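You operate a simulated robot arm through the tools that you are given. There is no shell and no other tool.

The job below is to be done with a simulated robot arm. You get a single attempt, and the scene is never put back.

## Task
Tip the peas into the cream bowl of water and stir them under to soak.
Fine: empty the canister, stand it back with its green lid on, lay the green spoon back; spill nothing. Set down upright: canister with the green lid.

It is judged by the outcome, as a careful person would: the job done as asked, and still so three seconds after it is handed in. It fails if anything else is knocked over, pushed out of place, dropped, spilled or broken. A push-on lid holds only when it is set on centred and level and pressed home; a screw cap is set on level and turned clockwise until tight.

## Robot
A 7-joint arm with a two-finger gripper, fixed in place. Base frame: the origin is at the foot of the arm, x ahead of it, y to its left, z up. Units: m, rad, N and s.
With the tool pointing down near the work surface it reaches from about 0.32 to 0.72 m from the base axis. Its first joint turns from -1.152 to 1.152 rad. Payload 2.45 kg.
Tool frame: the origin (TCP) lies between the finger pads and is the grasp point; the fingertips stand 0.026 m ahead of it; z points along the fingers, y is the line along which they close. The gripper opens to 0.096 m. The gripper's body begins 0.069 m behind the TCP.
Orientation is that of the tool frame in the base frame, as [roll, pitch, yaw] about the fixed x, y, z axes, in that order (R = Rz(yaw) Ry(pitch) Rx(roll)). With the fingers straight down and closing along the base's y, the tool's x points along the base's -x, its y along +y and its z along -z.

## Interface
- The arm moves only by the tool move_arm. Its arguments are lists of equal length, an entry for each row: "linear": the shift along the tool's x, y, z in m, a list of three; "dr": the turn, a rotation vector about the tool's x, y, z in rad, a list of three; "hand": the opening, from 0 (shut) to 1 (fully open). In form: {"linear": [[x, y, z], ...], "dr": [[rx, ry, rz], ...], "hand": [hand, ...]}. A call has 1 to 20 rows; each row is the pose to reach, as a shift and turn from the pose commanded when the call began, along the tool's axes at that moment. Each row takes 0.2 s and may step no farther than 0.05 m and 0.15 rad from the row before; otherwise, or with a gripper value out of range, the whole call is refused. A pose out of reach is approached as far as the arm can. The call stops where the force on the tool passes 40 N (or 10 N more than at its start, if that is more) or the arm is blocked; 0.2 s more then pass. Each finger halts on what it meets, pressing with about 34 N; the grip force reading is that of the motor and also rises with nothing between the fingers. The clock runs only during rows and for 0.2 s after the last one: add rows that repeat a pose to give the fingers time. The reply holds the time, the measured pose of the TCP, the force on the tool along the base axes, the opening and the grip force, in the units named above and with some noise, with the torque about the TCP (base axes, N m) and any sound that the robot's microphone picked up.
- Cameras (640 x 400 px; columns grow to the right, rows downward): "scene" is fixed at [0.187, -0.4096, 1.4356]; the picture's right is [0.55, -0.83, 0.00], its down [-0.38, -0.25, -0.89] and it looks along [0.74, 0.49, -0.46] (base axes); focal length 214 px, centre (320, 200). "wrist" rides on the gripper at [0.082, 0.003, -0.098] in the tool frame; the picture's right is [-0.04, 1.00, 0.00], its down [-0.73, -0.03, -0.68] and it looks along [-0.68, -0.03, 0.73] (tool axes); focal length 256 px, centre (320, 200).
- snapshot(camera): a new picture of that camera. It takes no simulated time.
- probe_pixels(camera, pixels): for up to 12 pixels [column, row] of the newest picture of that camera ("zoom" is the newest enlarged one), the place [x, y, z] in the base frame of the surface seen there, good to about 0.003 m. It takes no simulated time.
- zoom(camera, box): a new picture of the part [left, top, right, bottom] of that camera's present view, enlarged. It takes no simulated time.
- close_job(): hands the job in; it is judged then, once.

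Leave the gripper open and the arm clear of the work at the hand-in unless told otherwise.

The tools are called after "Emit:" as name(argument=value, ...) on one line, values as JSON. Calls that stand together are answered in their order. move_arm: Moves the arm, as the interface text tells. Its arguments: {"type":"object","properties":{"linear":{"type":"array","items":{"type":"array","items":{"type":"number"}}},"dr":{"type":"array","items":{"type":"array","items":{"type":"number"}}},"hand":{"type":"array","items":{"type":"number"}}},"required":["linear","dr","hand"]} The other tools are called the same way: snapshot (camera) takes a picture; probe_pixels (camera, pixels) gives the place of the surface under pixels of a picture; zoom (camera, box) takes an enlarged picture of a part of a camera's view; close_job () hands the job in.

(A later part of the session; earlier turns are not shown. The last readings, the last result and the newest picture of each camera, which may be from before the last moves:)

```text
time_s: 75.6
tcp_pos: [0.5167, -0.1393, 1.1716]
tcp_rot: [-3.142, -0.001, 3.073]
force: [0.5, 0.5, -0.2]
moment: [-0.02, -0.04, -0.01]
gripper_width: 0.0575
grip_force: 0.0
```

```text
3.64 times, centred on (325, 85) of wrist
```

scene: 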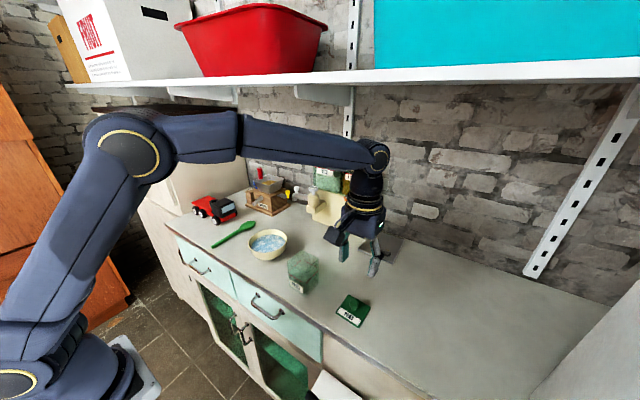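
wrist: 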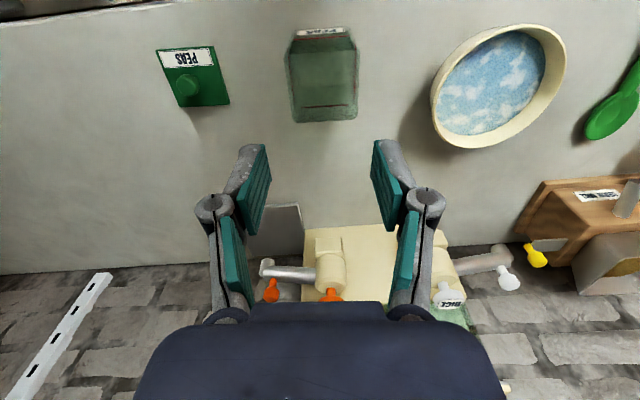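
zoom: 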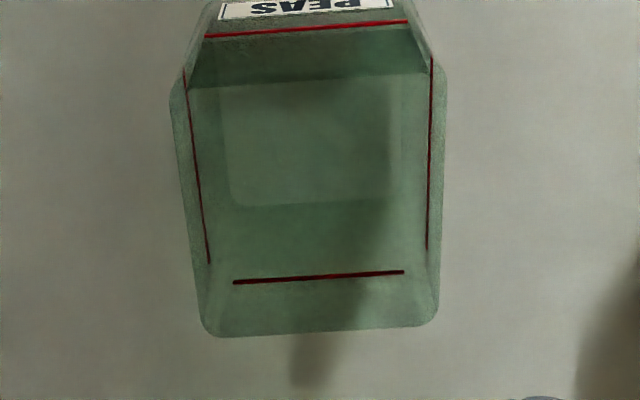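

By projection the canister mouth centre is ≈(0.5167,-0.137), rotation ≈-0.05; compared with the lid's original centre it has shifted about (-3.3,+1.8) mm, consistent with the scene view. I'll go back above the lid, to z 1.03.

Emit:
move_arm(linear=[[-0.003, -0.04, 0], [-0.006, -0.08, 0], [-0.009, -0.12, 0.01], [-0.011, -0.1475, 0.04], [-0.011, -0.1475, 0.08], [-0.011, -0.1475, 0.12], [-0.011, -0.1475, 0.1416], [-0.011, -0.1475, 0.1416]], dr=[[0, 0, 0], [0, 0, 0], [0, 0, 0], [0, 0, 0], [0, 0, 0], [0, 0, 0], [0, 0, 0], [0, 0, 0]], hand=[0.6, 0.6, 0.6, 0.6, 0.6, 0.6, 0.6, 0.6])

Emit:
move_arm(linear=[[0, 0, 0]], dr=[[0, 0, 0]], hand=[0.6])

Emit:
move_arm(linear=[[0, 0, 0]], dr=[[0, 0, 0]], hand=[0.6])

Emit:
move_arm(linear=[[0, 0, 0]], dr=[[0, 0, 0]], hand=[0.6])

Emit:
snapshot(camera="wrist")

```text
time_s: 77.4
tcp_pos: [0.5167, -0.286, 1.0264]
tcp_rot: [3.141, 0.0, 3.076]
force: [0.6, 0.4, 0.4]
moment: [-0.04, -0.01, 0.03]
gripper_width: 0.0576
grip_force: 0.1
```

```text
time_s: 77.8
tcp_pos: [0.5171, -0.2868, 1.0282]
tcp_rot: [-3.142, -0.001, 3.075]
force: [0.3, -0.1, 0.0]
moment: [-0.02, 0.0, 0.0]
gripper_width: 0.0575
grip_force: 0.1
```

```text
time_s: 78.2
tcp_pos: [0.5172, -0.2871, 1.0271]
tcp_rot: [3.141, 0.0, 3.075]
force: [0.1, 0.6, 0.6]
moment: [0.0, 0.01, -0.04]
gripper_width: 0.0573
grip_force: 0.0
```

```text
time_s: 78.6
tcp_pos: [0.5167, -0.2857, 1.0277]
tcp_rot: [-3.142, 0.0, 3.075]
force: [0.3, 0.1, 0.6]
moment: [0.03, 0.0, -0.03]
gripper_width: 0.0578
grip_force: 0.1
```

```text
taken
```

wrist: 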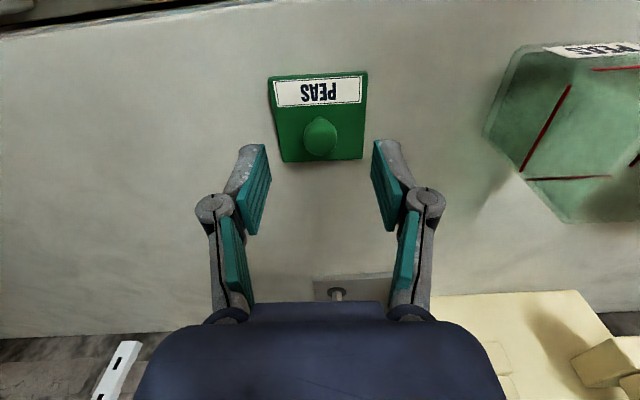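

Averaged pose (0.5169,-0.2864,1.0273). Lower 38.5 mm around the knob and close.

Emit:
move_arm(linear=[[-0.0005, -0.0005, 0.015], [-0.0005, -0.0005, 0.03], [-0.0005, -0.0005, 0.0385], [-0.0005, -0.0005, 0.0385], [-0.0005, -0.0005, 0.0385], [-0.0005, -0.0005, 0.0385], [-0.0005, -0.0005, 0.0385], [-0.0005, -0.0005, 0.0385]], dr=[[0, 0, 0], [0, 0, 0], [0, 0, 0], [0, 0, 0], [0, 0, 0], [0, 0, 0], [0, 0, 0], [0, 0, 0]], hand=[0.6, 0.6, 0.6, 0.6, 0, 0, 0, 0])

Emit:
snapshot(camera="wrist")

```text
time_s: 80.4
tcp_pos: [0.5173, -0.2893, 0.9899]
tcp_rot: [-3.141, 0.0, 3.075]
force: [0.2, 0.8, -0.2]
moment: [-0.01, 0.0, 0.01]
gripper_width: 0.0202
grip_force: 34.1
```

```text
taken
```

wrist: 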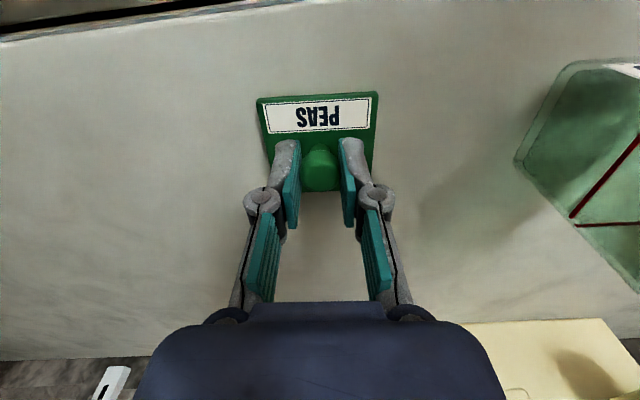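

The knob is gripped. Lift and carry to just above the canister mouth at TCP (0.5142,-0.135,1.10).

Emit:
move_arm(linear=[[0, 0, -0.01], [0, 0, -0.05], [0, 0, -0.09], [0, 0, -0.126], [0.004, 0.045, -0.126], [0.008, 0.09, -0.126], [0.012, 0.13, -0.126], [0.0134, 0.1513, -0.126], [0.0134, 0.1513, -0.111], [0.0134, 0.1513, -0.111]], dr=[[0, 0, 0], [0, 0, 0], [0, 0, 0], [0, 0, 0], [0, 0, 0], [0, 0, 0], [0, 0, 0], [0, 0, 0], [0, 0, 0], [0, 0, 0]], hand=[0, 0, 0, 0, 0, 0, 0, 0, 0, 0])

Emit:
snapshot(camera="wrist")

Emit:
zoom(camera="scene", box=[280, 233, 328, 299])

Emit:
zoom(camera="wrist", box=[230, 50, 410, 220])

```text
time_s: 82.6
tcp_pos: [0.5156, -0.1356, 1.1018]
tcp_rot: [3.141, 0.0, 3.074]
force: [-0.1, 0.4, -0.3]
moment: [-0.02, 0.01, 0.0]
gripper_width: 0.0206
grip_force: 34.2
```

```text
taken
```

wrist: 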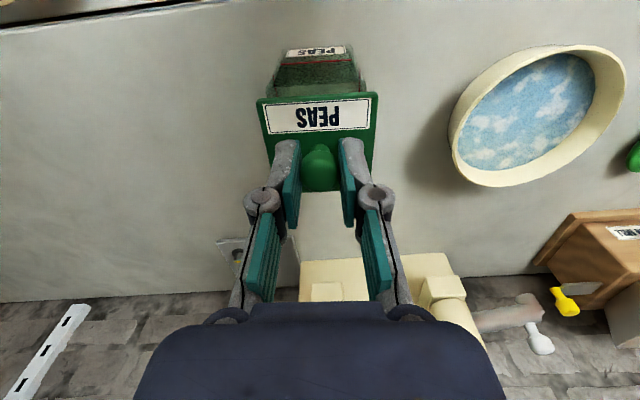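

```text
6.06 times, centred on (304, 266) of scene
```

zoom: 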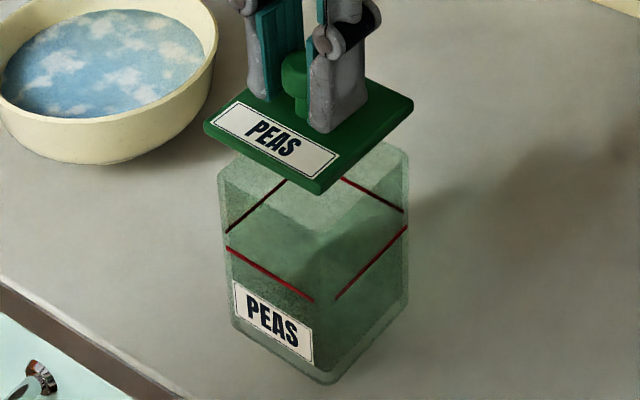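

```text
2.35 times, centred on (320, 135) of wrist
```

zoom: 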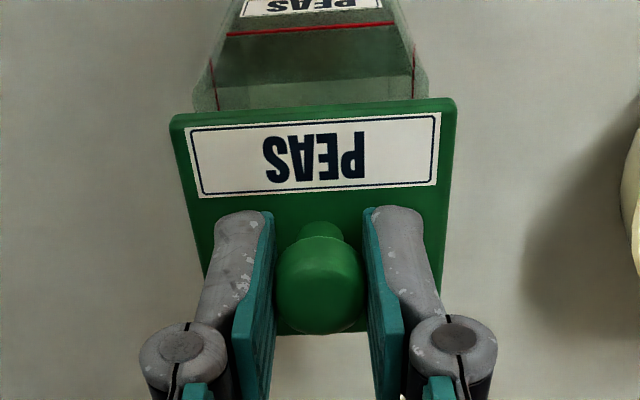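

Alignment looks within ~1 mm; I'll nudge 0.7 mm toward -y and lower in small steps onto the rim, then press.

Emit:
move_arm(linear=[[0, -0.0007, 0.005], [0, -0.0007, 0.01], [0, -0.0007, 0.014], [0, -0.0007, 0.017], [0, -0.0007, 0.019]], dr=[[0, 0, 0], [0, 0, 0], [0, 0, 0], [0, 0, 0], [0, 0, 0]], hand=[0, 0, 0, 0, 0])

Emit:
zoom(camera="scene", box=[280, 233, 328, 299])

Emit:
zoom(camera="wrist", box=[230, 50, 410, 220])

```text
time_s: 83.8
tcp_pos: [0.516, -0.1374, 1.0815]
tcp_rot: [-3.141, -0.001, 3.076]
force: [-0.2, 0.1, -0.7]
moment: [-0.03, 0.0, 0.03]
gripper_width: 0.0203
grip_force: 33.6
```

```text
6.06 times, centred on (304, 266) of scene
```

zoom: 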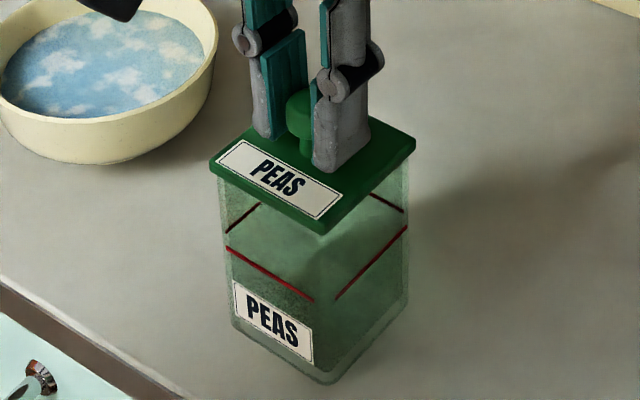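

```text
2.35 times, centred on (320, 135) of wrist
```

zoom: 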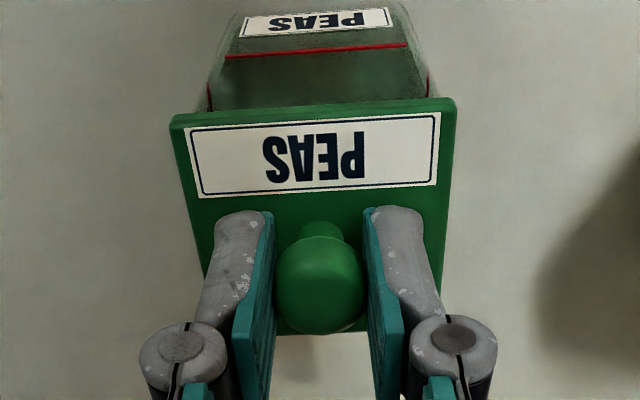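

Close to seated height, no force yet. I'll average a few pose readings to verify lateral alignment before pressing.

Emit:
move_arm(linear=[[0, 0, 0]], dr=[[0, 0, 0]], hand=[0])

Emit:
move_arm(linear=[[0, 0, 0]], dr=[[0, 0, 0]], hand=[0])

Emit:
move_arm(linear=[[0, 0, 0]], dr=[[0, 0, 0]], hand=[0])

Emit:
zoom(camera="scene", box=[280, 243, 328, 299])

Emit:
zoom(camera="wrist", box=[270, 40, 370, 120])

```text
time_s: 84.2
tcp_pos: [0.5155, -0.1367, 1.0829]
tcp_rot: [3.141, 0.0, 3.075]
force: [-0.4, 0.0, 0.1]
moment: [0.01, 0.03, 0.01]
gripper_width: 0.0202
grip_force: 34.0
```

```text
time_s: 84.6
tcp_pos: [0.5145, -0.1371, 1.0827]
tcp_rot: [-3.141, 0.001, 3.075]
force: [0.3, -0.4, -0.3]
moment: [0.01, -0.01, 0.02]
gripper_width: 0.0205
grip_force: 34.3
```

```text
time_s: 85.0
tcp_pos: [0.5137, -0.1371, 1.0836]
tcp_rot: [-3.141, -0.001, 3.075]
force: [0.1, 0.1, -0.3]
moment: [-0.01, -0.02, 0.01]
gripper_width: 0.0206
grip_force: 33.8
```

```text
7.14 times, centred on (304, 271) of scene
```

zoom: 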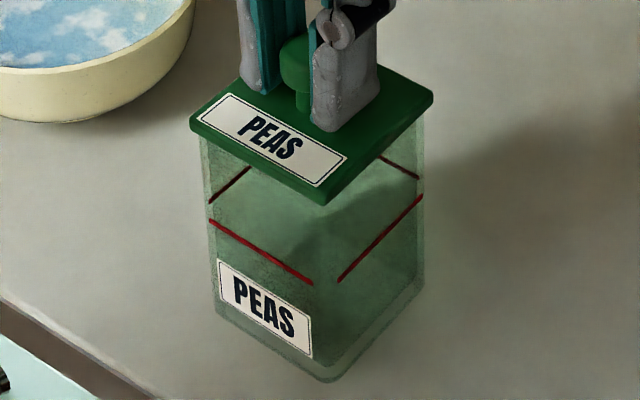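

```text
5.00 times, centred on (320, 80) of wrist
```

zoom: 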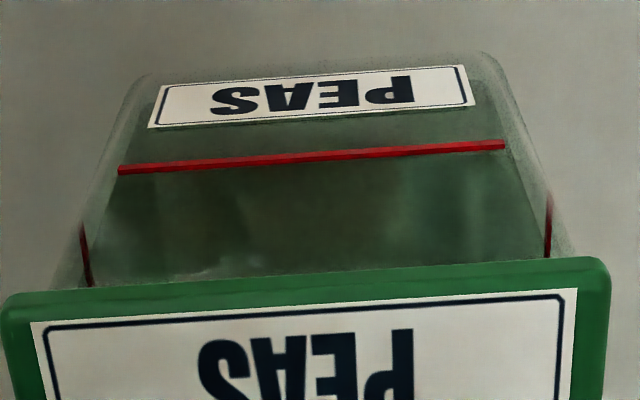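

Compared with the original picture of the seated lid, alignment is within ~0.6 mm. Now press down in 1–1.5 mm steps.

Emit:
move_arm(linear=[[0, 0, 0.0015], [0, 0, 0.003], [0, 0, 0.0045], [0, 0, 0.0055]], dr=[[0, 0, 0], [0, 0, 0], [0, 0, 0], [0, 0, 0]], hand=[0, 0, 0, 0])

```text
time_s: 86.1
tcp_pos: [0.5163, -0.1369, 1.0797]
tcp_rot: [-3.141, 0.009, 3.075]
force: [1.0, 0.7, 4.8]
moment: [-0.03, 0.15, -0.02]
gripper_width: 0.0205
grip_force: 34.1
heard: snap
stopped in row 4: the force on the tool passed its limit at 41 N (the readings are from after the stop); the commanded pose is now the measured one
```

A snap was heard at the seated height. Let me look before releasing.

Emit:
zoom(camera="scene", box=[280, 243, 328, 299])

Emit:
zoom(camera="wrist", box=[230, 50, 410, 220])

```text
7.14 times, centred on (304, 271) of scene
```

zoom: 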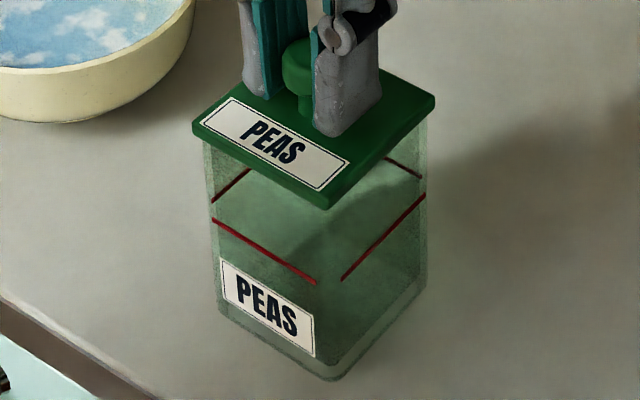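

```text
2.35 times, centred on (320, 135) of wrist
```

zoom: 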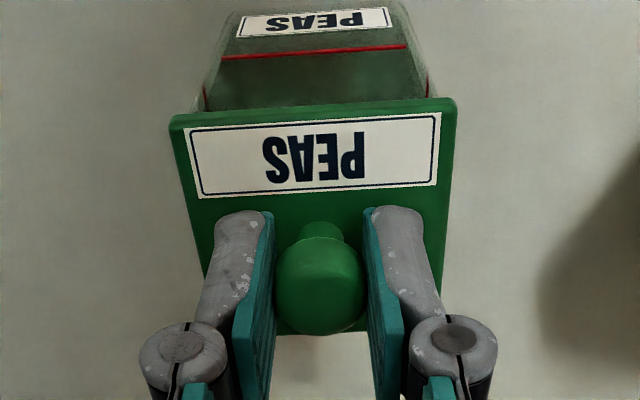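

It snapped, but I want to be sure it's fully home: press again in 1 mm steps until force rises.

Emit:
move_arm(linear=[[0, 0, 0.001], [0, 0, 0.002], [0, 0, 0.003], [0, 0, 0.004], [0, 0, 0.005]], dr=[[0, 0, 0], [0, 0, 0], [0, 0, 0], [0, 0, 0], [0, 0, 0]], hand=[0, 0, 0, 0, 0])

Emit:
zoom(camera="scene", box=[280, 243, 328, 299])

```text
time_s: 87.0
tcp_pos: [0.5159, -0.1384, 1.0786]
tcp_rot: [-3.138, 0.012, 3.076]
force: [0.0, 1.4, 4.6]
moment: [-0.03, 0.08, -0.03]
gripper_width: 0.0203
grip_force: 34.0
stopped in row 4: the force on the tool passed its limit at 42 N (the readings are from after the stop); the commanded pose is now the measured one
```

```text
7.14 times, centred on (304, 271) of scene
```

zoom: 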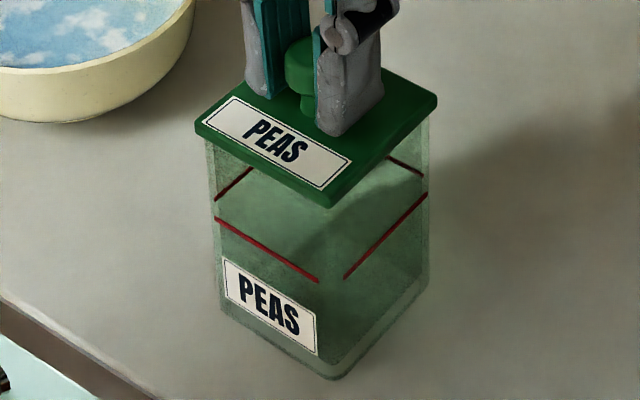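

Force limit reached without further travel: the lid is home. Release and lift off.

Emit:
move_arm(linear=[[0, 0, 0], [0, 0, 0], [0, 0, 0], [0, 0, 0], [0, 0, -0.02], [0, 0, -0.06], [0, 0, -0.093], [0, 0, -0.093]], dr=[[0, 0, 0], [0, 0, 0], [0, 0, 0], [0, 0, 0], [0, 0, 0], [0, 0, 0], [0, 0, 0], [0, 0, 0]], hand=[0.6, 0.6, 0.6, 0.6, 0.6, 0.6, 0.6, 0.6])

Emit:
snapshot(camera="wrist")

Emit:
zoom(camera="wrist", box=[270, 30, 380, 140])

Emit:
probe_pixels(camera="zoom", pixels=[[185, 120], [435, 120], [195, 350], [425, 350], [310, 220], [250, 330], [380, 330]])

Emit:
zoom(camera="scene", box=[280, 243, 328, 299])

```text
time_s: 88.8
tcp_pos: [0.5155, -0.1371, 1.1736]
tcp_rot: [-3.14, 0.011, 3.074]
force: [-0.4, -0.2, 0.1]
moment: [0.0, 0.0, 0.01]
gripper_width: 0.0578
grip_force: 0.0
```

```text
taken
```

wrist: 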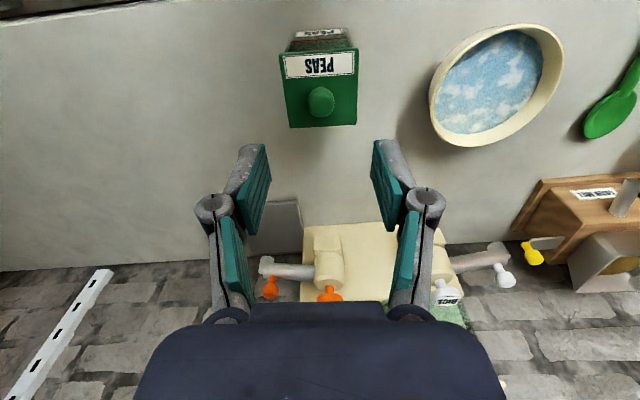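

```text
3.64 times, centred on (325, 85) of wrist
```

zoom: 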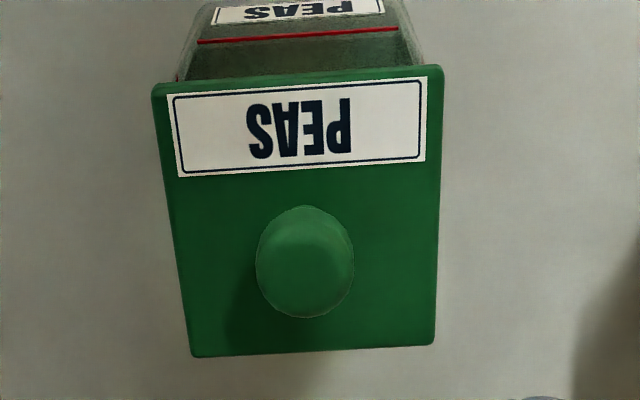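

```text
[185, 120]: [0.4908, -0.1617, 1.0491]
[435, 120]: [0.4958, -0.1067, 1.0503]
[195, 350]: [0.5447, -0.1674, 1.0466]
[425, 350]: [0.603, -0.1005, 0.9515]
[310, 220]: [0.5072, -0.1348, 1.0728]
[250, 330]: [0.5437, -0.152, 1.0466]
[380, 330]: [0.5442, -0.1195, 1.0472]
```

```text
7.14 times, centred on (304, 271) of scene
```

zoom: 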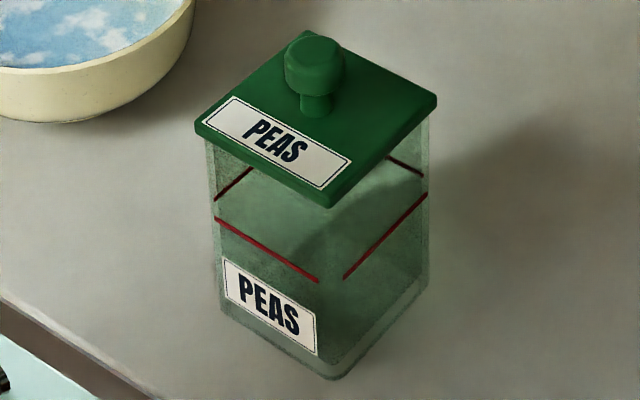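

The lid looks seated, but near-edge probes read ~2 mm higher than far-edge. I'll probe a grid on the lid top to check it's level.

Emit:
zoom(camera="wrist", box=[270, 30, 380, 140])

Emit:
probe_pixels(camera="zoom", pixels=[[170, 95], [230, 90], [300, 85], [370, 83], [430, 78], [200, 345], [260, 343], [320, 342], [380, 340], [425, 338], [190, 220], [420, 210]])

Emit:
probe_pixels(camera="zoom", pixels=[[180, 130], [240, 125], [300, 120], [360, 118], [420, 110], [205, 320], [240, 330], [340, 330], [390, 330], [415, 320], [200, 260], [410, 250]])

```text
3.64 times, centred on (325, 85) of wrist
```

zoom: 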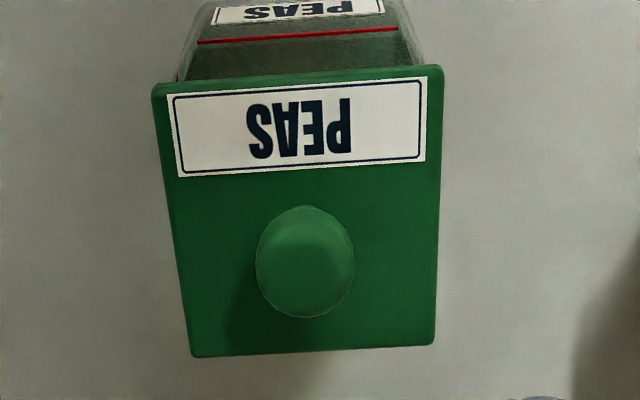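

```text
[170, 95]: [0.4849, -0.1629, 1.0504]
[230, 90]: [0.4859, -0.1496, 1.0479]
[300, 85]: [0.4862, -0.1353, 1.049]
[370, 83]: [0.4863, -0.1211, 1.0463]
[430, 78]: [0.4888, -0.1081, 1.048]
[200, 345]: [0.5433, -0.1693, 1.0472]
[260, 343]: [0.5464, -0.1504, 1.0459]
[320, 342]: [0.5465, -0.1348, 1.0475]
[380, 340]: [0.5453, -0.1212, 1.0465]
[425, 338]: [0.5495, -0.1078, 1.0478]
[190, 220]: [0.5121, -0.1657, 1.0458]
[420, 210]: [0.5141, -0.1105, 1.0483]
```

```text
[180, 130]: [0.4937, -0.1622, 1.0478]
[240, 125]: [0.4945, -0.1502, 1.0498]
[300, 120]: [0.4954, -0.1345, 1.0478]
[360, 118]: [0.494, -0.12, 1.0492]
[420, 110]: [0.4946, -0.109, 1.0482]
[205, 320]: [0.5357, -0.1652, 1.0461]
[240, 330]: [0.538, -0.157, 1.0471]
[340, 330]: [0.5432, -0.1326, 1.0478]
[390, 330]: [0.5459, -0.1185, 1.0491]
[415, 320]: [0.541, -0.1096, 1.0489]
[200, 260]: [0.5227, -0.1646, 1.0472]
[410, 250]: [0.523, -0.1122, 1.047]
```

Level within ~1 mm (near edge maybe 0.8 mm higher). To be sure it's fully home I'll level the tool, close the fingers and press straight down on the knob top.

Emit:
move_arm(linear=[[0, 0, 0], [0, 0, 0], [0, 0, 0], [-0.001, 0, 0.03], [-0.001, 0, 0.06], [-0.001, 0, 0.068], [-0.001, 0, 0.07], [-0.001, 0, 0.072], [-0.001, 0, 0.074], [-0.001, 0, 0.076], [-0.001, 0, 0.078], [-0.001, 0, 0.08]], dr=[[0, 0.011, 0], [0, 0.011, 0], [0, 0.011, 0], [0, 0.011, 0], [0, 0.011, 0], [0, 0.011, 0], [0, 0.011, 0], [0, 0.011, 0], [0, 0.011, 0], [0, 0.011, 0], [0, 0.011, 0], [0, 0.011, 0]], hand=[0, 0, 0, 0, 0, 0, 0, 0, 0, 0, 0, 0])

Emit:
zoom(camera="scene", box=[270, 213, 338, 299])

```text
time_s: 91.2
tcp_pos: [0.5183, -0.1371, 1.0986]
tcp_rot: [-3.137, 0.008, 3.075]
force: [-3.1, 0.6, 10.3]
moment: [0.02, 0.15, 0.0]
gripper_width: 0.006
grip_force: 28.0
stopped in row 12: the force on the tool passed its limit at 44 N (the readings are from after the stop); the commanded pose is now the measured one
```

```text
4.65 times, centred on (304, 256) of scene
```

zoom: 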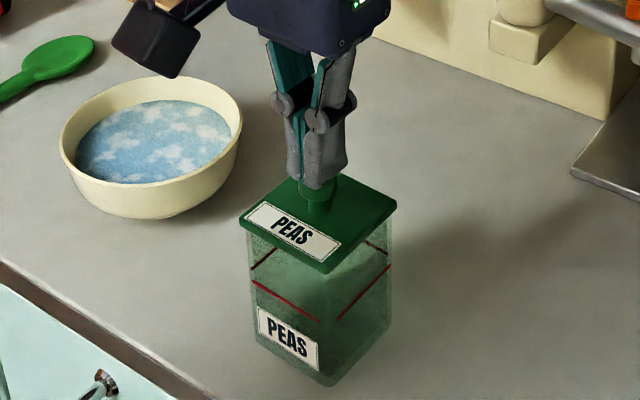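

44 N reached pressing on the knob. Lift straight off and check the lid stays.

Emit:
move_arm(linear=[[0, 0, -0.003], [0, 0, -0.01], [0, 0, -0.03], [0, 0, -0.07], [0, 0, -0.1], [0, 0, -0.1]], dr=[[0, 0.008, 0], [0, 0.008, 0], [0, 0.008, 0], [0, 0.008, 0], [0, 0.008, 0], [0, 0.008, 0]], hand=[0, 0, 0, 0, 0, 0])

Emit:
zoom(camera="scene", box=[270, 213, 338, 299])

Emit:
zoom(camera="wrist", box=[270, 30, 380, 140])

Emit:
probe_pixels(camera="zoom", pixels=[[190, 120], [230, 120], [300, 120], [370, 115], [420, 110], [210, 320], [240, 320], [320, 325], [380, 320], [410, 310], [200, 220], [410, 210]])

```text
time_s: 92.7
tcp_pos: [0.5153, -0.1344, 1.1973]
tcp_rot: [-3.139, -0.003, 3.074]
force: [0.2, 0.3, 0.3]
moment: [-0.04, -0.01, -0.04]
gripper_width: 0.0
grip_force: 28.0
```

```text
4.65 times, centred on (304, 256) of scene
```

zoom: 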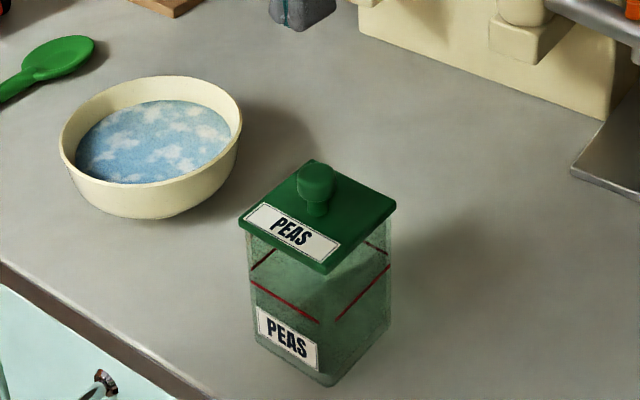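

```text
3.64 times, centred on (325, 85) of wrist
```

zoom: 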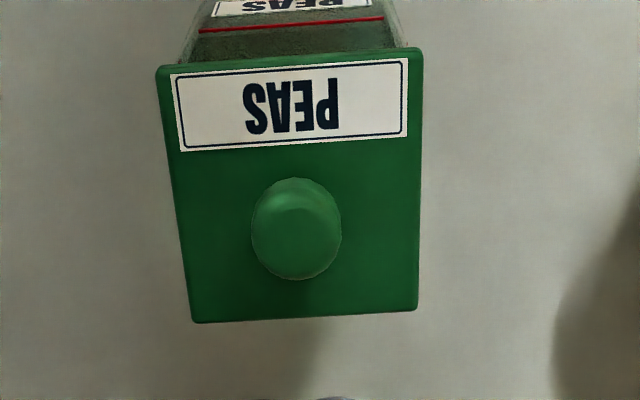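

```text
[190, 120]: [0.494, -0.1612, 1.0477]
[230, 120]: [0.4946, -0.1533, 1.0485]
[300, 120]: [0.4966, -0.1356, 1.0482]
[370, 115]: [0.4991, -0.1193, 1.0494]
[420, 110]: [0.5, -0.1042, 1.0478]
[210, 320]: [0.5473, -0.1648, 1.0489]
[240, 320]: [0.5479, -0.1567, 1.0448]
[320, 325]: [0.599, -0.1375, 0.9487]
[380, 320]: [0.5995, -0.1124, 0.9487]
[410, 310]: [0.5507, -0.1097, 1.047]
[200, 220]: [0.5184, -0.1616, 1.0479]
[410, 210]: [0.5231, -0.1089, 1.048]
```

The lid is level and seated. Now the spoon: I'll open the fingers and move above its handle (0.49,0.212,1.16) to look.

Emit:
move_arm(linear=[[0.007, 0.049, 0.002], [0.0135, 0.096, 0.005], [0.02, 0.143, 0.01], [0.027, 0.19, 0.015], [0.033, 0.237, 0.02], [0.04, 0.284, 0.025], [0.046, 0.325, 0.03], [0.0484, 0.3455, 0.035], [0.0484, 0.3455, 0.035]], dr=[[0, 0, -0.01], [0, 0, -0.02], [0, 0, -0.03], [0, 0, -0.04], [0, 0, -0.05], [0, 0, -0.06], [0, 0, -0.07], [0, 0, -0.0775], [0, 0, -0.0775]], hand=[0.5, 0.5, 0.5, 0.5, 0.5, 0.5, 0.5, 0.5, 0.5])

Emit:
snapshot(camera="wrist")

Emit:
snapshot(camera="scene")

```text
time_s: 94.7
tcp_pos: [0.4928, 0.2099, 1.1621]
tcp_rot: [-3.137, -0.003, -3.13]
force: [0.4, -0.3, -0.8]
moment: [-0.06, 0.0, 0.0]
gripper_width: 0.0478
grip_force: 0.0
```

```text
taken
```

wrist: 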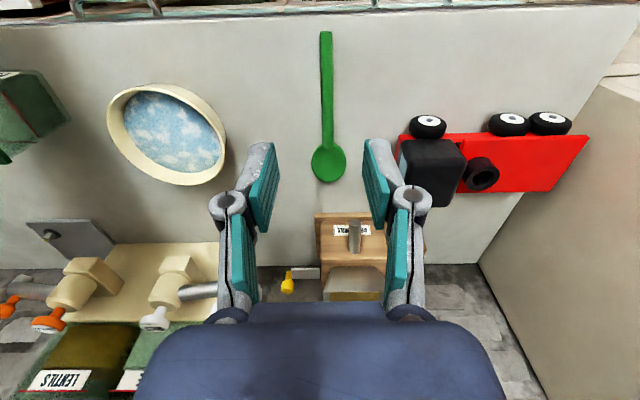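

```text
taken
```

scene: 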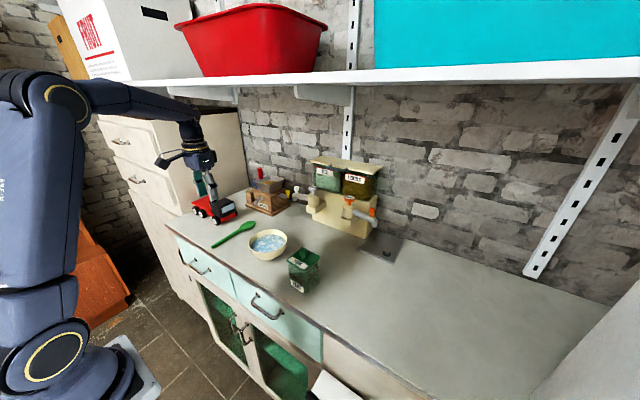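

Spoon is centred in view: handle end (326,35), bowl (328,165). I'll probe along it, and zoom.

Emit:
probe_pixels(camera="wrist", pixels=[[326, 36], [326, 50], [327, 70], [328, 90], [328, 110], [328, 130], [328, 145], [328, 160], [328, 180], [314, 162], [344, 162], [400, 150]])

Emit:
zoom(camera="wrist", box=[270, 25, 390, 195])

```text
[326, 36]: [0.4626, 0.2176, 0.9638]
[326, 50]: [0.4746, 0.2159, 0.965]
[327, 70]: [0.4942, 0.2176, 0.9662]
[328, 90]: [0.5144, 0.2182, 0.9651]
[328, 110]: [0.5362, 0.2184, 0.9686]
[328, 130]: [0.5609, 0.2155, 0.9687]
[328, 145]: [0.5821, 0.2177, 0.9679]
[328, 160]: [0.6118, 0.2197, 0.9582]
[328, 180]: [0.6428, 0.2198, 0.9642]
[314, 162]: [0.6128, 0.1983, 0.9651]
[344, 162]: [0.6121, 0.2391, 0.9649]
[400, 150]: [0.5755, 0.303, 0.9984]
```

```text
2.35 times, centred on (330, 110) of wrist
```

zoom: 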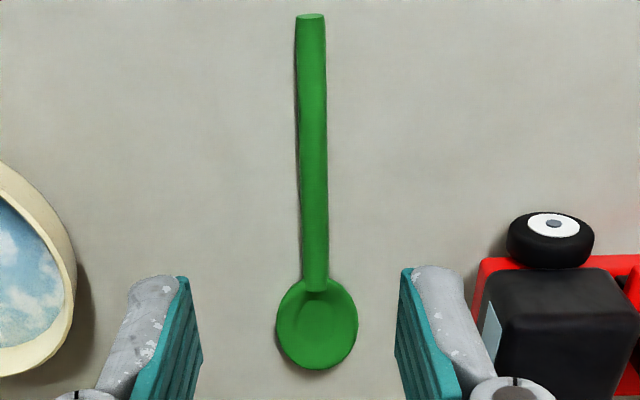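

Handle lies at y≈0.2175 from x=0.460 to 0.585, top z≈0.966. I'll descend to grip near x=0.487, stopping with fingertips ~4 mm above the counter.

Emit:
move_arm(linear=[[0.003, 0.004, 0.045], [0.0057, 0.0074, 0.09], [0.0057, 0.0074, 0.135], [0.0057, 0.0074, 0.165], [0.0057, 0.0074, 0.165]], dr=[[0, 0, 0], [0, 0, 0], [0, 0, 0], [0, 0, 0], [0, 0, 0]], hand=[0.5, 0.5, 0.5, 0.5, 0.5])

Emit:
snapshot(camera="wrist")

Emit:
zoom(camera="scene", box=[180, 190, 280, 260])

```text
time_s: 95.8
tcp_pos: [0.4853, 0.2171, 0.9963]
tcp_rot: [-3.138, -0.002, -3.129]
force: [-0.2, 0.1, 0.4]
moment: [0.03, 0.01, 0.02]
gripper_width: 0.0481
grip_force: 0.1
```

```text
taken
```

wrist: 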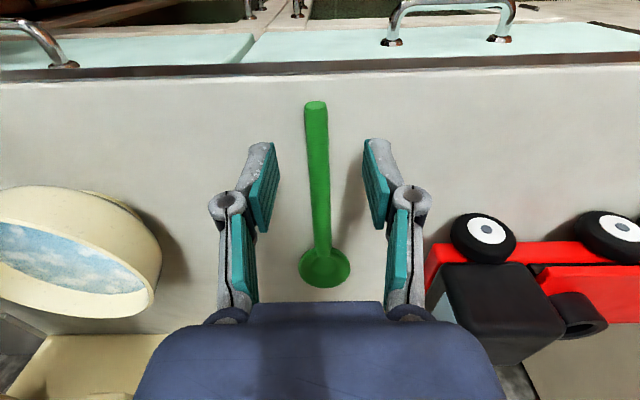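

```text
5.71 times, centred on (230, 225) of scene
```

zoom: 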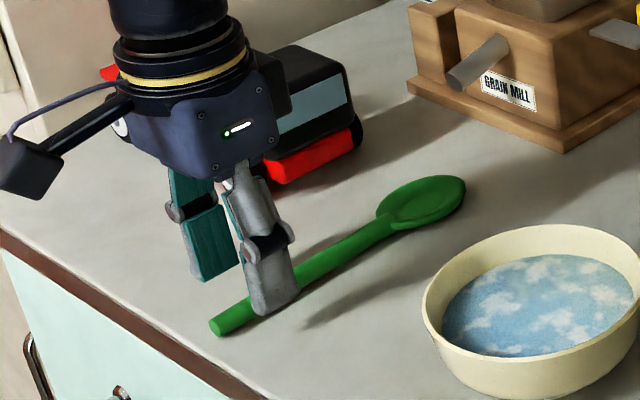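

Good alignment. Lower the last 15 mm and close on the handle.

Emit:
move_arm(linear=[[0, 0, 0.008], [0, 0, 0.0152], [0, 0, 0.0152], [0, 0, 0.0152], [0, 0, 0.0152], [0, 0, 0.0152], [0, 0, 0.0152]], dr=[[0, 0, 0], [0, 0, 0], [0, 0, 0], [0, 0, 0], [0, 0, 0], [0, 0, 0], [0, 0, 0]], hand=[0.5, 0.5, 0.5, 0, 0, 0, 0])

Emit:
snapshot(camera="wrist")

```text
time_s: 97.5
tcp_pos: [0.4852, 0.2184, 0.9819]
tcp_rot: [-3.139, -0.001, -3.13]
force: [-0.2, -0.5, -0.1]
moment: [0.01, 0.01, -0.02]
gripper_width: 0.0156
grip_force: 33.6
```

```text
taken
```

wrist: 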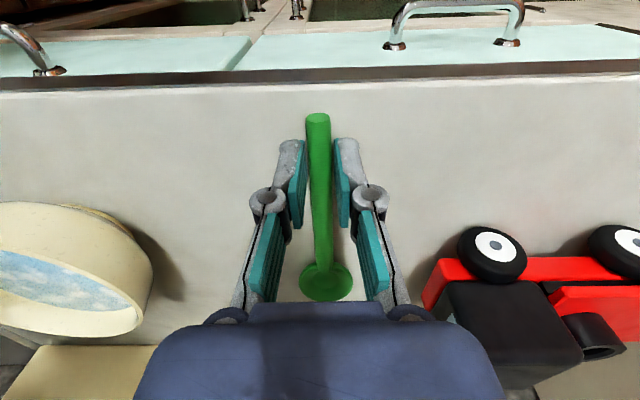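

Handle gripped (15.6 mm). Lift straight up gently and check the spoon's attitude.

Emit:
move_arm(linear=[[0, 0, -0.005], [0, 0, -0.02], [0, 0, -0.05], [0, 0, -0.09], [0, 0, -0.13], [0, 0, -0.17], [0, 0, -0.2], [0, 0, -0.2]], dr=[[0, 0, 0], [0, 0, 0], [0, 0, 0], [0, 0, 0], [0, 0, 0], [0, 0, 0], [0, 0, 0], [0, 0, 0]], hand=[0, 0, 0, 0, 0, 0, 0, 0])

Emit:
snapshot(camera="wrist")

Emit:
snapshot(camera="scene")

```text
time_s: 99.2
tcp_pos: [0.4875, 0.2169, 1.1799]
tcp_rot: [-3.139, 0.0, -3.131]
force: [-0.5, -0.8, 0.3]
moment: [0.0, 0.06, -0.02]
gripper_width: 0.0157
grip_force: 34.2
```

```text
taken
```

wrist: 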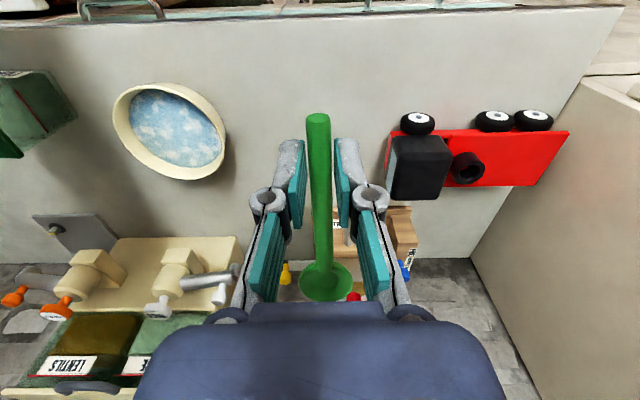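

```text
taken
```

scene: 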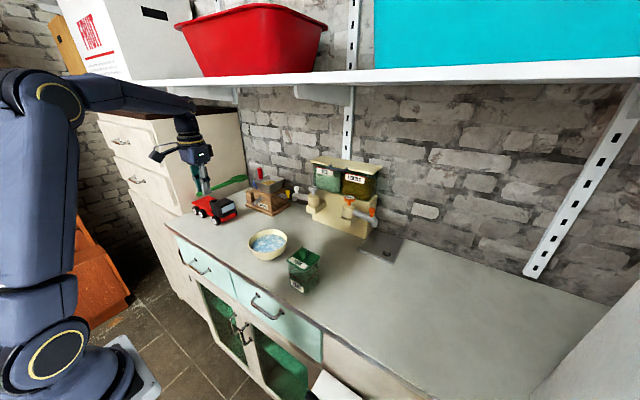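

Spoon held level. Raise, move toward the bowl's left, and turn +1.58 rad so its head points to -y.

Emit:
move_arm(linear=[[-0.003, -0.006, -0.004], [-0.006, -0.012, -0.008], [-0.009, -0.018, -0.012], [-0.012, -0.024, -0.016], [-0.015, -0.03, -0.02], [-0.018, -0.036, -0.024], [-0.021, -0.042, -0.028], [-0.024, -0.048, -0.032], [-0.027, -0.054, -0.036], [-0.0294, -0.0603, -0.04], [-0.0294, -0.0603, -0.04]], dr=[[0, 0, 0.144], [0, 0, 0.288], [0, 0, 0.432], [0, 0, 0.576], [0, 0, 0.72], [0, 0, 0.864], [0, 0, 1.008], [0, 0, 1.152], [0, 0, 1.296], [0, 0, 1.44], [0, 0, 1.58]], hand=[0, 0, 0, 0, 0, 0, 0, 0, 0, 0, 0])

Emit:
snapshot(camera="scene")

```text
time_s: 101.7
tcp_pos: [0.5164, 0.1577, 1.2212]
tcp_rot: [-3.14, 0.003, 1.572]
force: [0.9, -0.9, -0.2]
moment: [0.01, 0.01, 0.02]
gripper_width: 0.0155
grip_force: 33.9
```

```text
taken
```

scene: 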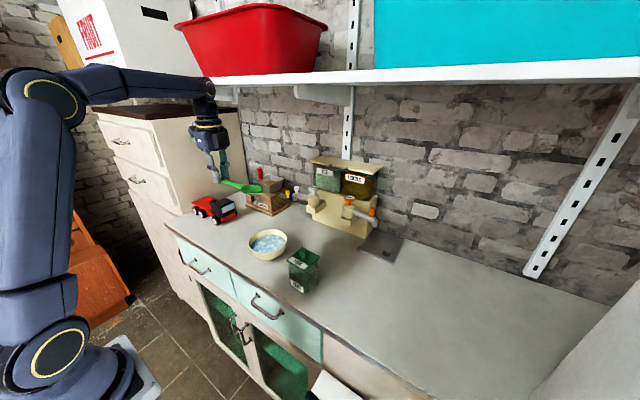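

Now tilt 0.9 rad sideways (head down) and bring the tip to ~3 cm above the rim over the bowl.

Emit:
move_arm(linear=[[-0.008, 0.0055, 0.0], [-0.016, 0.011, 0.0], [-0.024, 0.0165, 0.01], [-0.032, 0.022, 0.02], [-0.04, 0.0275, 0.03], [-0.048, 0.033, 0.04], [-0.0554, 0.0386, 0.053], [-0.0554, 0.0386, 0.053]], dr=[[0, 0.13, 0], [0, 0.26, 0], [0, 0.39, 0], [0, 0.52, 0], [0, 0.65, 0], [0, 0.78, 0], [0, 0.9, 0], [0, 0.9, 0]], hand=[0, 0, 0, 0, 0, 0, 0, 0])

Emit:
snapshot(camera="scene")

Emit:
snapshot(camera="wrist")

Emit:
zoom(camera="scene", box=[200, 140, 330, 280])

```text
time_s: 103.5
tcp_pos: [0.5534, 0.1001, 1.1682]
tcp_rot: [-3.139, -0.899, 1.571]
force: [-0.6, 0.2, -0.9]
moment: [0.02, -0.06, 0.04]
gripper_width: 0.0158
grip_force: 34.1
```

```text
taken
```

scene: 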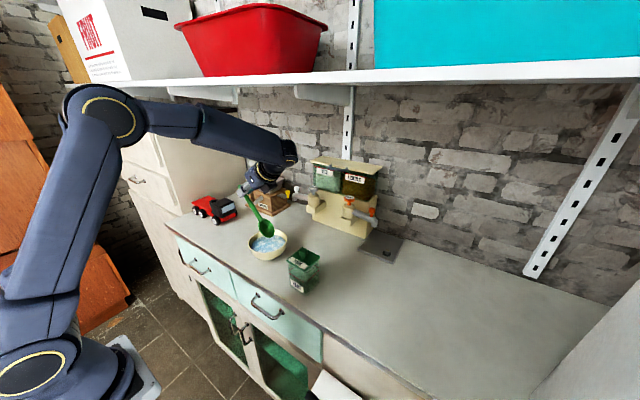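

```text
taken
```

wrist: 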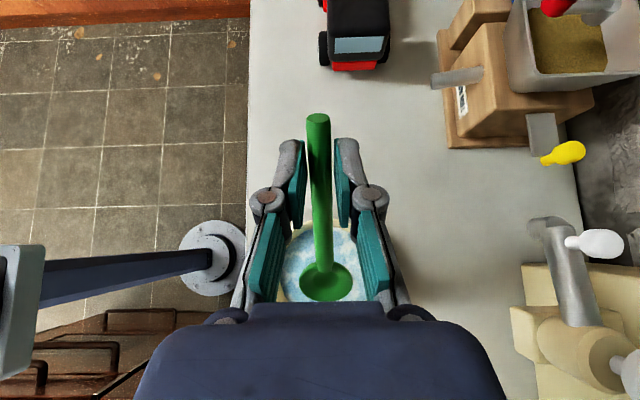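

```text
2.86 times, centred on (265, 210) of scene
```

zoom: 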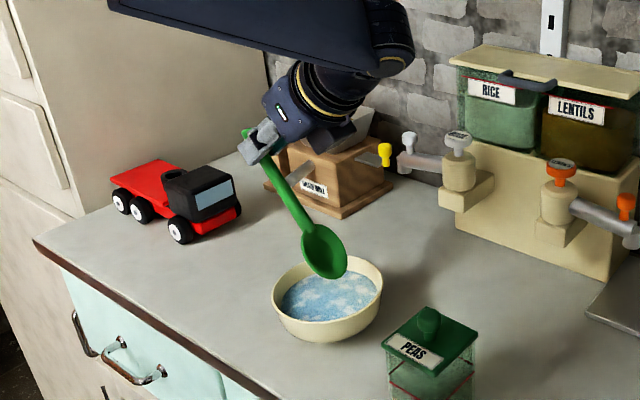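

The spoon is poised over the bowl. I'll probe the spoon's head tip (325,272 in the zoom) and bowl edges to be precise.

Emit:
probe_pixels(camera="zoom", pixels=[[326, 273], [308, 255], [342, 250], [322, 230], [320, 250], [298, 215], [290, 300], [360, 290], [276, 290], [380, 275], [330, 315], [330, 337]])

```text
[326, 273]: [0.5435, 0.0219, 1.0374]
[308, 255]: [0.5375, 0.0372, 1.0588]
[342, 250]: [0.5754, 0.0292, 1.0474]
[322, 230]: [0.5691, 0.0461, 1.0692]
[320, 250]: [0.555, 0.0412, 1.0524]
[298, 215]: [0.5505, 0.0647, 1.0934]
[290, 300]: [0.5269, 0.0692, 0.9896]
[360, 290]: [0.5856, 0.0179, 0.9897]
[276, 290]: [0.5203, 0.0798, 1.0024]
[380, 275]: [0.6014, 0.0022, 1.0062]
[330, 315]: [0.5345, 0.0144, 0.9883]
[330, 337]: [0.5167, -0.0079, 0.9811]
```

Tip is at ≈(0.548,0.021,1.034). Lower the spoon 60 mm slowly into the water.

Emit:
move_arm(linear=[[-0.0094, 0.001, 0.0075], [-0.0188, 0.002, 0.015], [-0.0282, 0.003, 0.0224], [-0.0345, 0.003, 0.0274], [-0.0407, 0.003, 0.0323], [-0.047, 0.003, 0.0373], [-0.047, 0.003, 0.0373]], dr=[[0, 0, 0], [0, 0, 0], [0, 0, 0], [0, 0, 0], [0, 0, 0], [0, 0, 0], [0, 0, 0]], hand=[0, 0, 0, 0, 0, 0, 0])

Emit:
zoom(camera="scene", box=[220, 180, 320, 280])

Emit:
snapshot(camera="wrist")

```text
time_s: 105.0
tcp_pos: [0.5578, 0.1016, 1.1089]
tcp_rot: [-3.139, -0.896, 1.571]
force: [-0.3, 0.4, 0.7]
moment: [0.02, 0.02, -0.05]
gripper_width: 0.0156
grip_force: 33.9
```

```text
4.00 times, centred on (270, 230) of scene
```

zoom: 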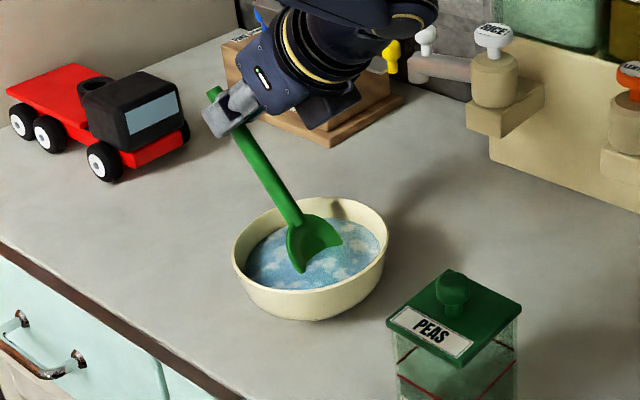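

```text
taken
```

wrist: 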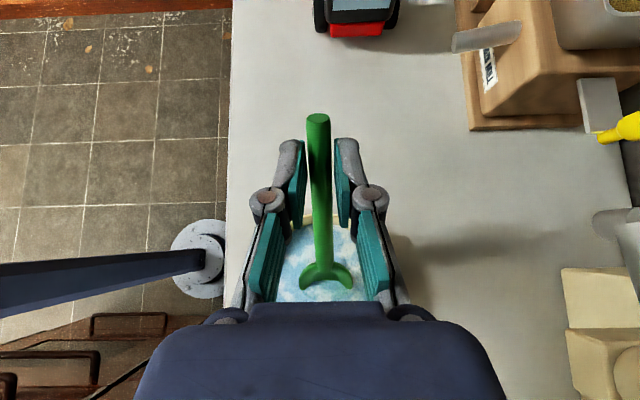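

The head is in the water, no contact force. Lower another 6 mm carefully.

Emit:
move_arm(linear=[[-0.0016, 0, 0.0012], [-0.0031, 0, 0.0025], [-0.0047, 0, 0.0037]], dr=[[0, 0, 0], [0, 0, 0], [0, 0, 0]], hand=[0, 0, 0])

```text
time_s: 105.8
tcp_pos: [0.5592, 0.1007, 1.1016]
tcp_rot: [-3.14, -0.895, 1.571]
force: [0.3, 0.0, -0.4]
moment: [0.04, -0.01, -0.04]
gripper_width: 0.0157
grip_force: 33.9
```

No contact yet; tip ≈0.967. Now one gentle stirring circle, radius 18 mm.

Emit:
move_arm(linear=[[-0.0081, -0.001, -0.0102], [-0.0072, 0.0059, -0.0091], [-0.0048, 0.0117, -0.006], [-0.0012, 0.0156, -0.0015], [0.0031, 0.017, 0.0039], [0.0074, 0.0156, 0.0093], [0.011, 0.0117, 0.0139], [0.0134, 0.0059, 0.0169], [0.0143, -0.001, 0.018], [0.0134, -0.0079, 0.0169], [0.011, -0.0137, 0.0139], [0.0074, -0.0176, 0.0093], [0.0031, -0.019, 0.0039], [-0.0012, -0.0176, -0.0015], [-0.0048, -0.0137, -0.006], [-0.0072, -0.0079, -0.0091], [-0.0081, -0.001, -0.0102], [0, 0, 0]], dr=[[0, 0, 0], [0, 0, 0], [0, 0, 0], [0, 0, 0], [0, 0, 0], [0, 0, 0], [0, 0, 0], [0, 0, 0], [0, 0, 0], [0, 0, 0], [0, 0, 0], [0, 0, 0], [0, 0, 0], [0, 0, 0], [0, 0, 0], [0, 0, 0], [0, 0, 0], [0, 0, 0]], hand=[0, 0, 0, 0, 0, 0, 0, 0, 0, 0, 0, 0, 0, 0, 0, 0, 0, 0])

Emit:
zoom(camera="scene", box=[220, 180, 320, 280])

```text
time_s: 109.7
tcp_pos: [0.557, 0.1028, 1.1024]
tcp_rot: [-3.139, -0.898, 1.571]
force: [-0.5, 0.6, -0.5]
moment: [0.0, -0.02, 0.02]
gripper_width: 0.0155
grip_force: 34.2
```

```text
4.00 times, centred on (270, 230) of scene
```

zoom: 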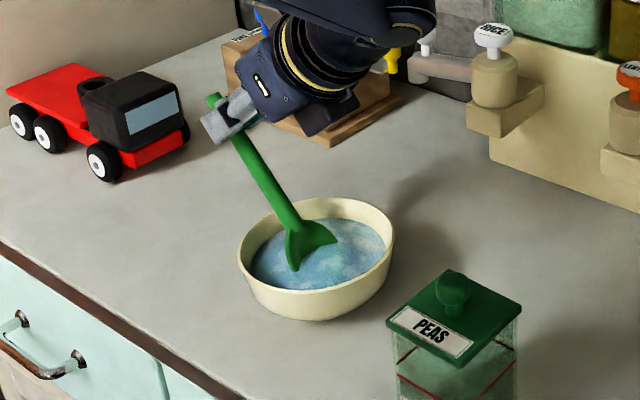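

The water is mixing, but the bowl appears to have nudged ~3 mm right. I'll probe its rim to recentre and use a smaller, higher stir.

Emit:
probe_pixels(camera="zoom", pixels=[[241, 245], [391, 240], [300, 292], [345, 202], [280, 280], [355, 275], [297, 265], [330, 240]])

Emit:
zoom(camera="wrist", box=[240, 180, 400, 310])

```text
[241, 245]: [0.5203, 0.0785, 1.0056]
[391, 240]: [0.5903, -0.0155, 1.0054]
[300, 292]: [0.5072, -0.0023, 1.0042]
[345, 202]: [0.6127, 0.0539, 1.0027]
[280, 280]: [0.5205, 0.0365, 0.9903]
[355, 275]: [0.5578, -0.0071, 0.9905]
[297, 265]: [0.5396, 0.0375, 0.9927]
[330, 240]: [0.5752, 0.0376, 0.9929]
```

```text
3.08 times, centred on (320, 245) of wrist
```

zoom: 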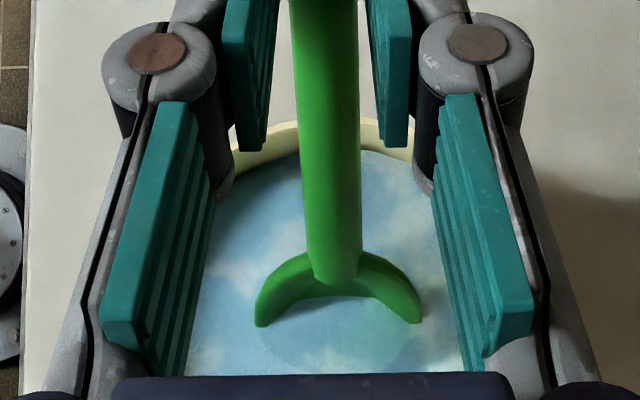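

The bowl shifted ~5 mm (centre now ≈(0.5575,0.029)). I'll stir two smaller circles (12 mm radius), 4 mm higher, recentred.

Emit:
move_arm(linear=[[-0.0016, 0, -0.0084], [-0.0001, 0.0071, -0.0066], [0.0036, 0.0114, -0.0019], [0.0082, 0.0114, 0.0039], [0.0119, 0.0071, 0.0086], [0.0134, 0, 0.0104], [0.0119, -0.0071, 0.0086], [0.0082, -0.0114, 0.0039], [0.0036, -0.0114, -0.0019], [-0.0001, -0.0071, -0.0066], [-0.0016, 0, -0.0084], [-0.0001, 0.0071, -0.0066], [0.0036, 0.0114, -0.0019], [0.0082, 0.0114, 0.0039], [0.0119, 0.0071, 0.0086], [0.0134, 0, 0.0104], [0.0119, -0.0071, 0.0086], [0.0082, -0.0114, 0.0039], [0.0036, -0.0114, -0.0019], [-0.0001, -0.0071, -0.0066]], dr=[[0, 0, 0], [0, 0, 0], [0, 0, 0], [0, 0, 0], [0, 0, 0], [0, 0, 0], [0, 0, 0], [0, 0, 0], [0, 0, 0], [0, 0, 0], [0, 0, 0], [0, 0, 0], [0, 0, 0], [0, 0, 0], [0, 0, 0], [0, 0, 0], [0, 0, 0], [0, 0, 0], [0, 0, 0], [0, 0, 0]], hand=[0, 0, 0, 0, 0, 0, 0, 0, 0, 0, 0, 0, 0, 0, 0, 0, 0, 0, 0, 0])

Emit:
zoom(camera="scene", box=[220, 180, 320, 280])

```text
time_s: 113.8
tcp_pos: [0.5517, 0.0972, 1.1062]
tcp_rot: [-3.139, -0.894, 1.57]
force: [0.2, -0.5, -0.7]
moment: [-0.02, 0.01, 0.02]
gripper_width: 0.0154
grip_force: 34.0
```

```text
4.00 times, centred on (270, 230) of scene
```

zoom: 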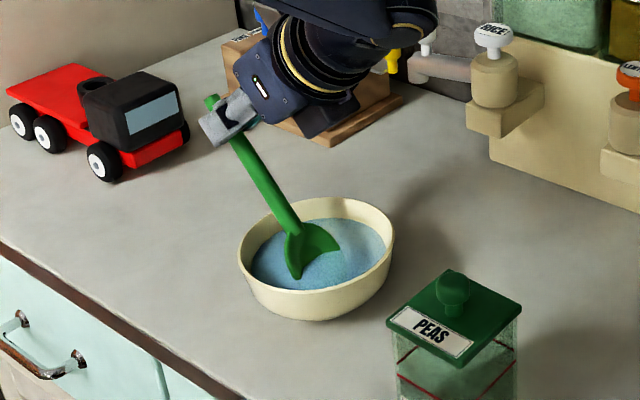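

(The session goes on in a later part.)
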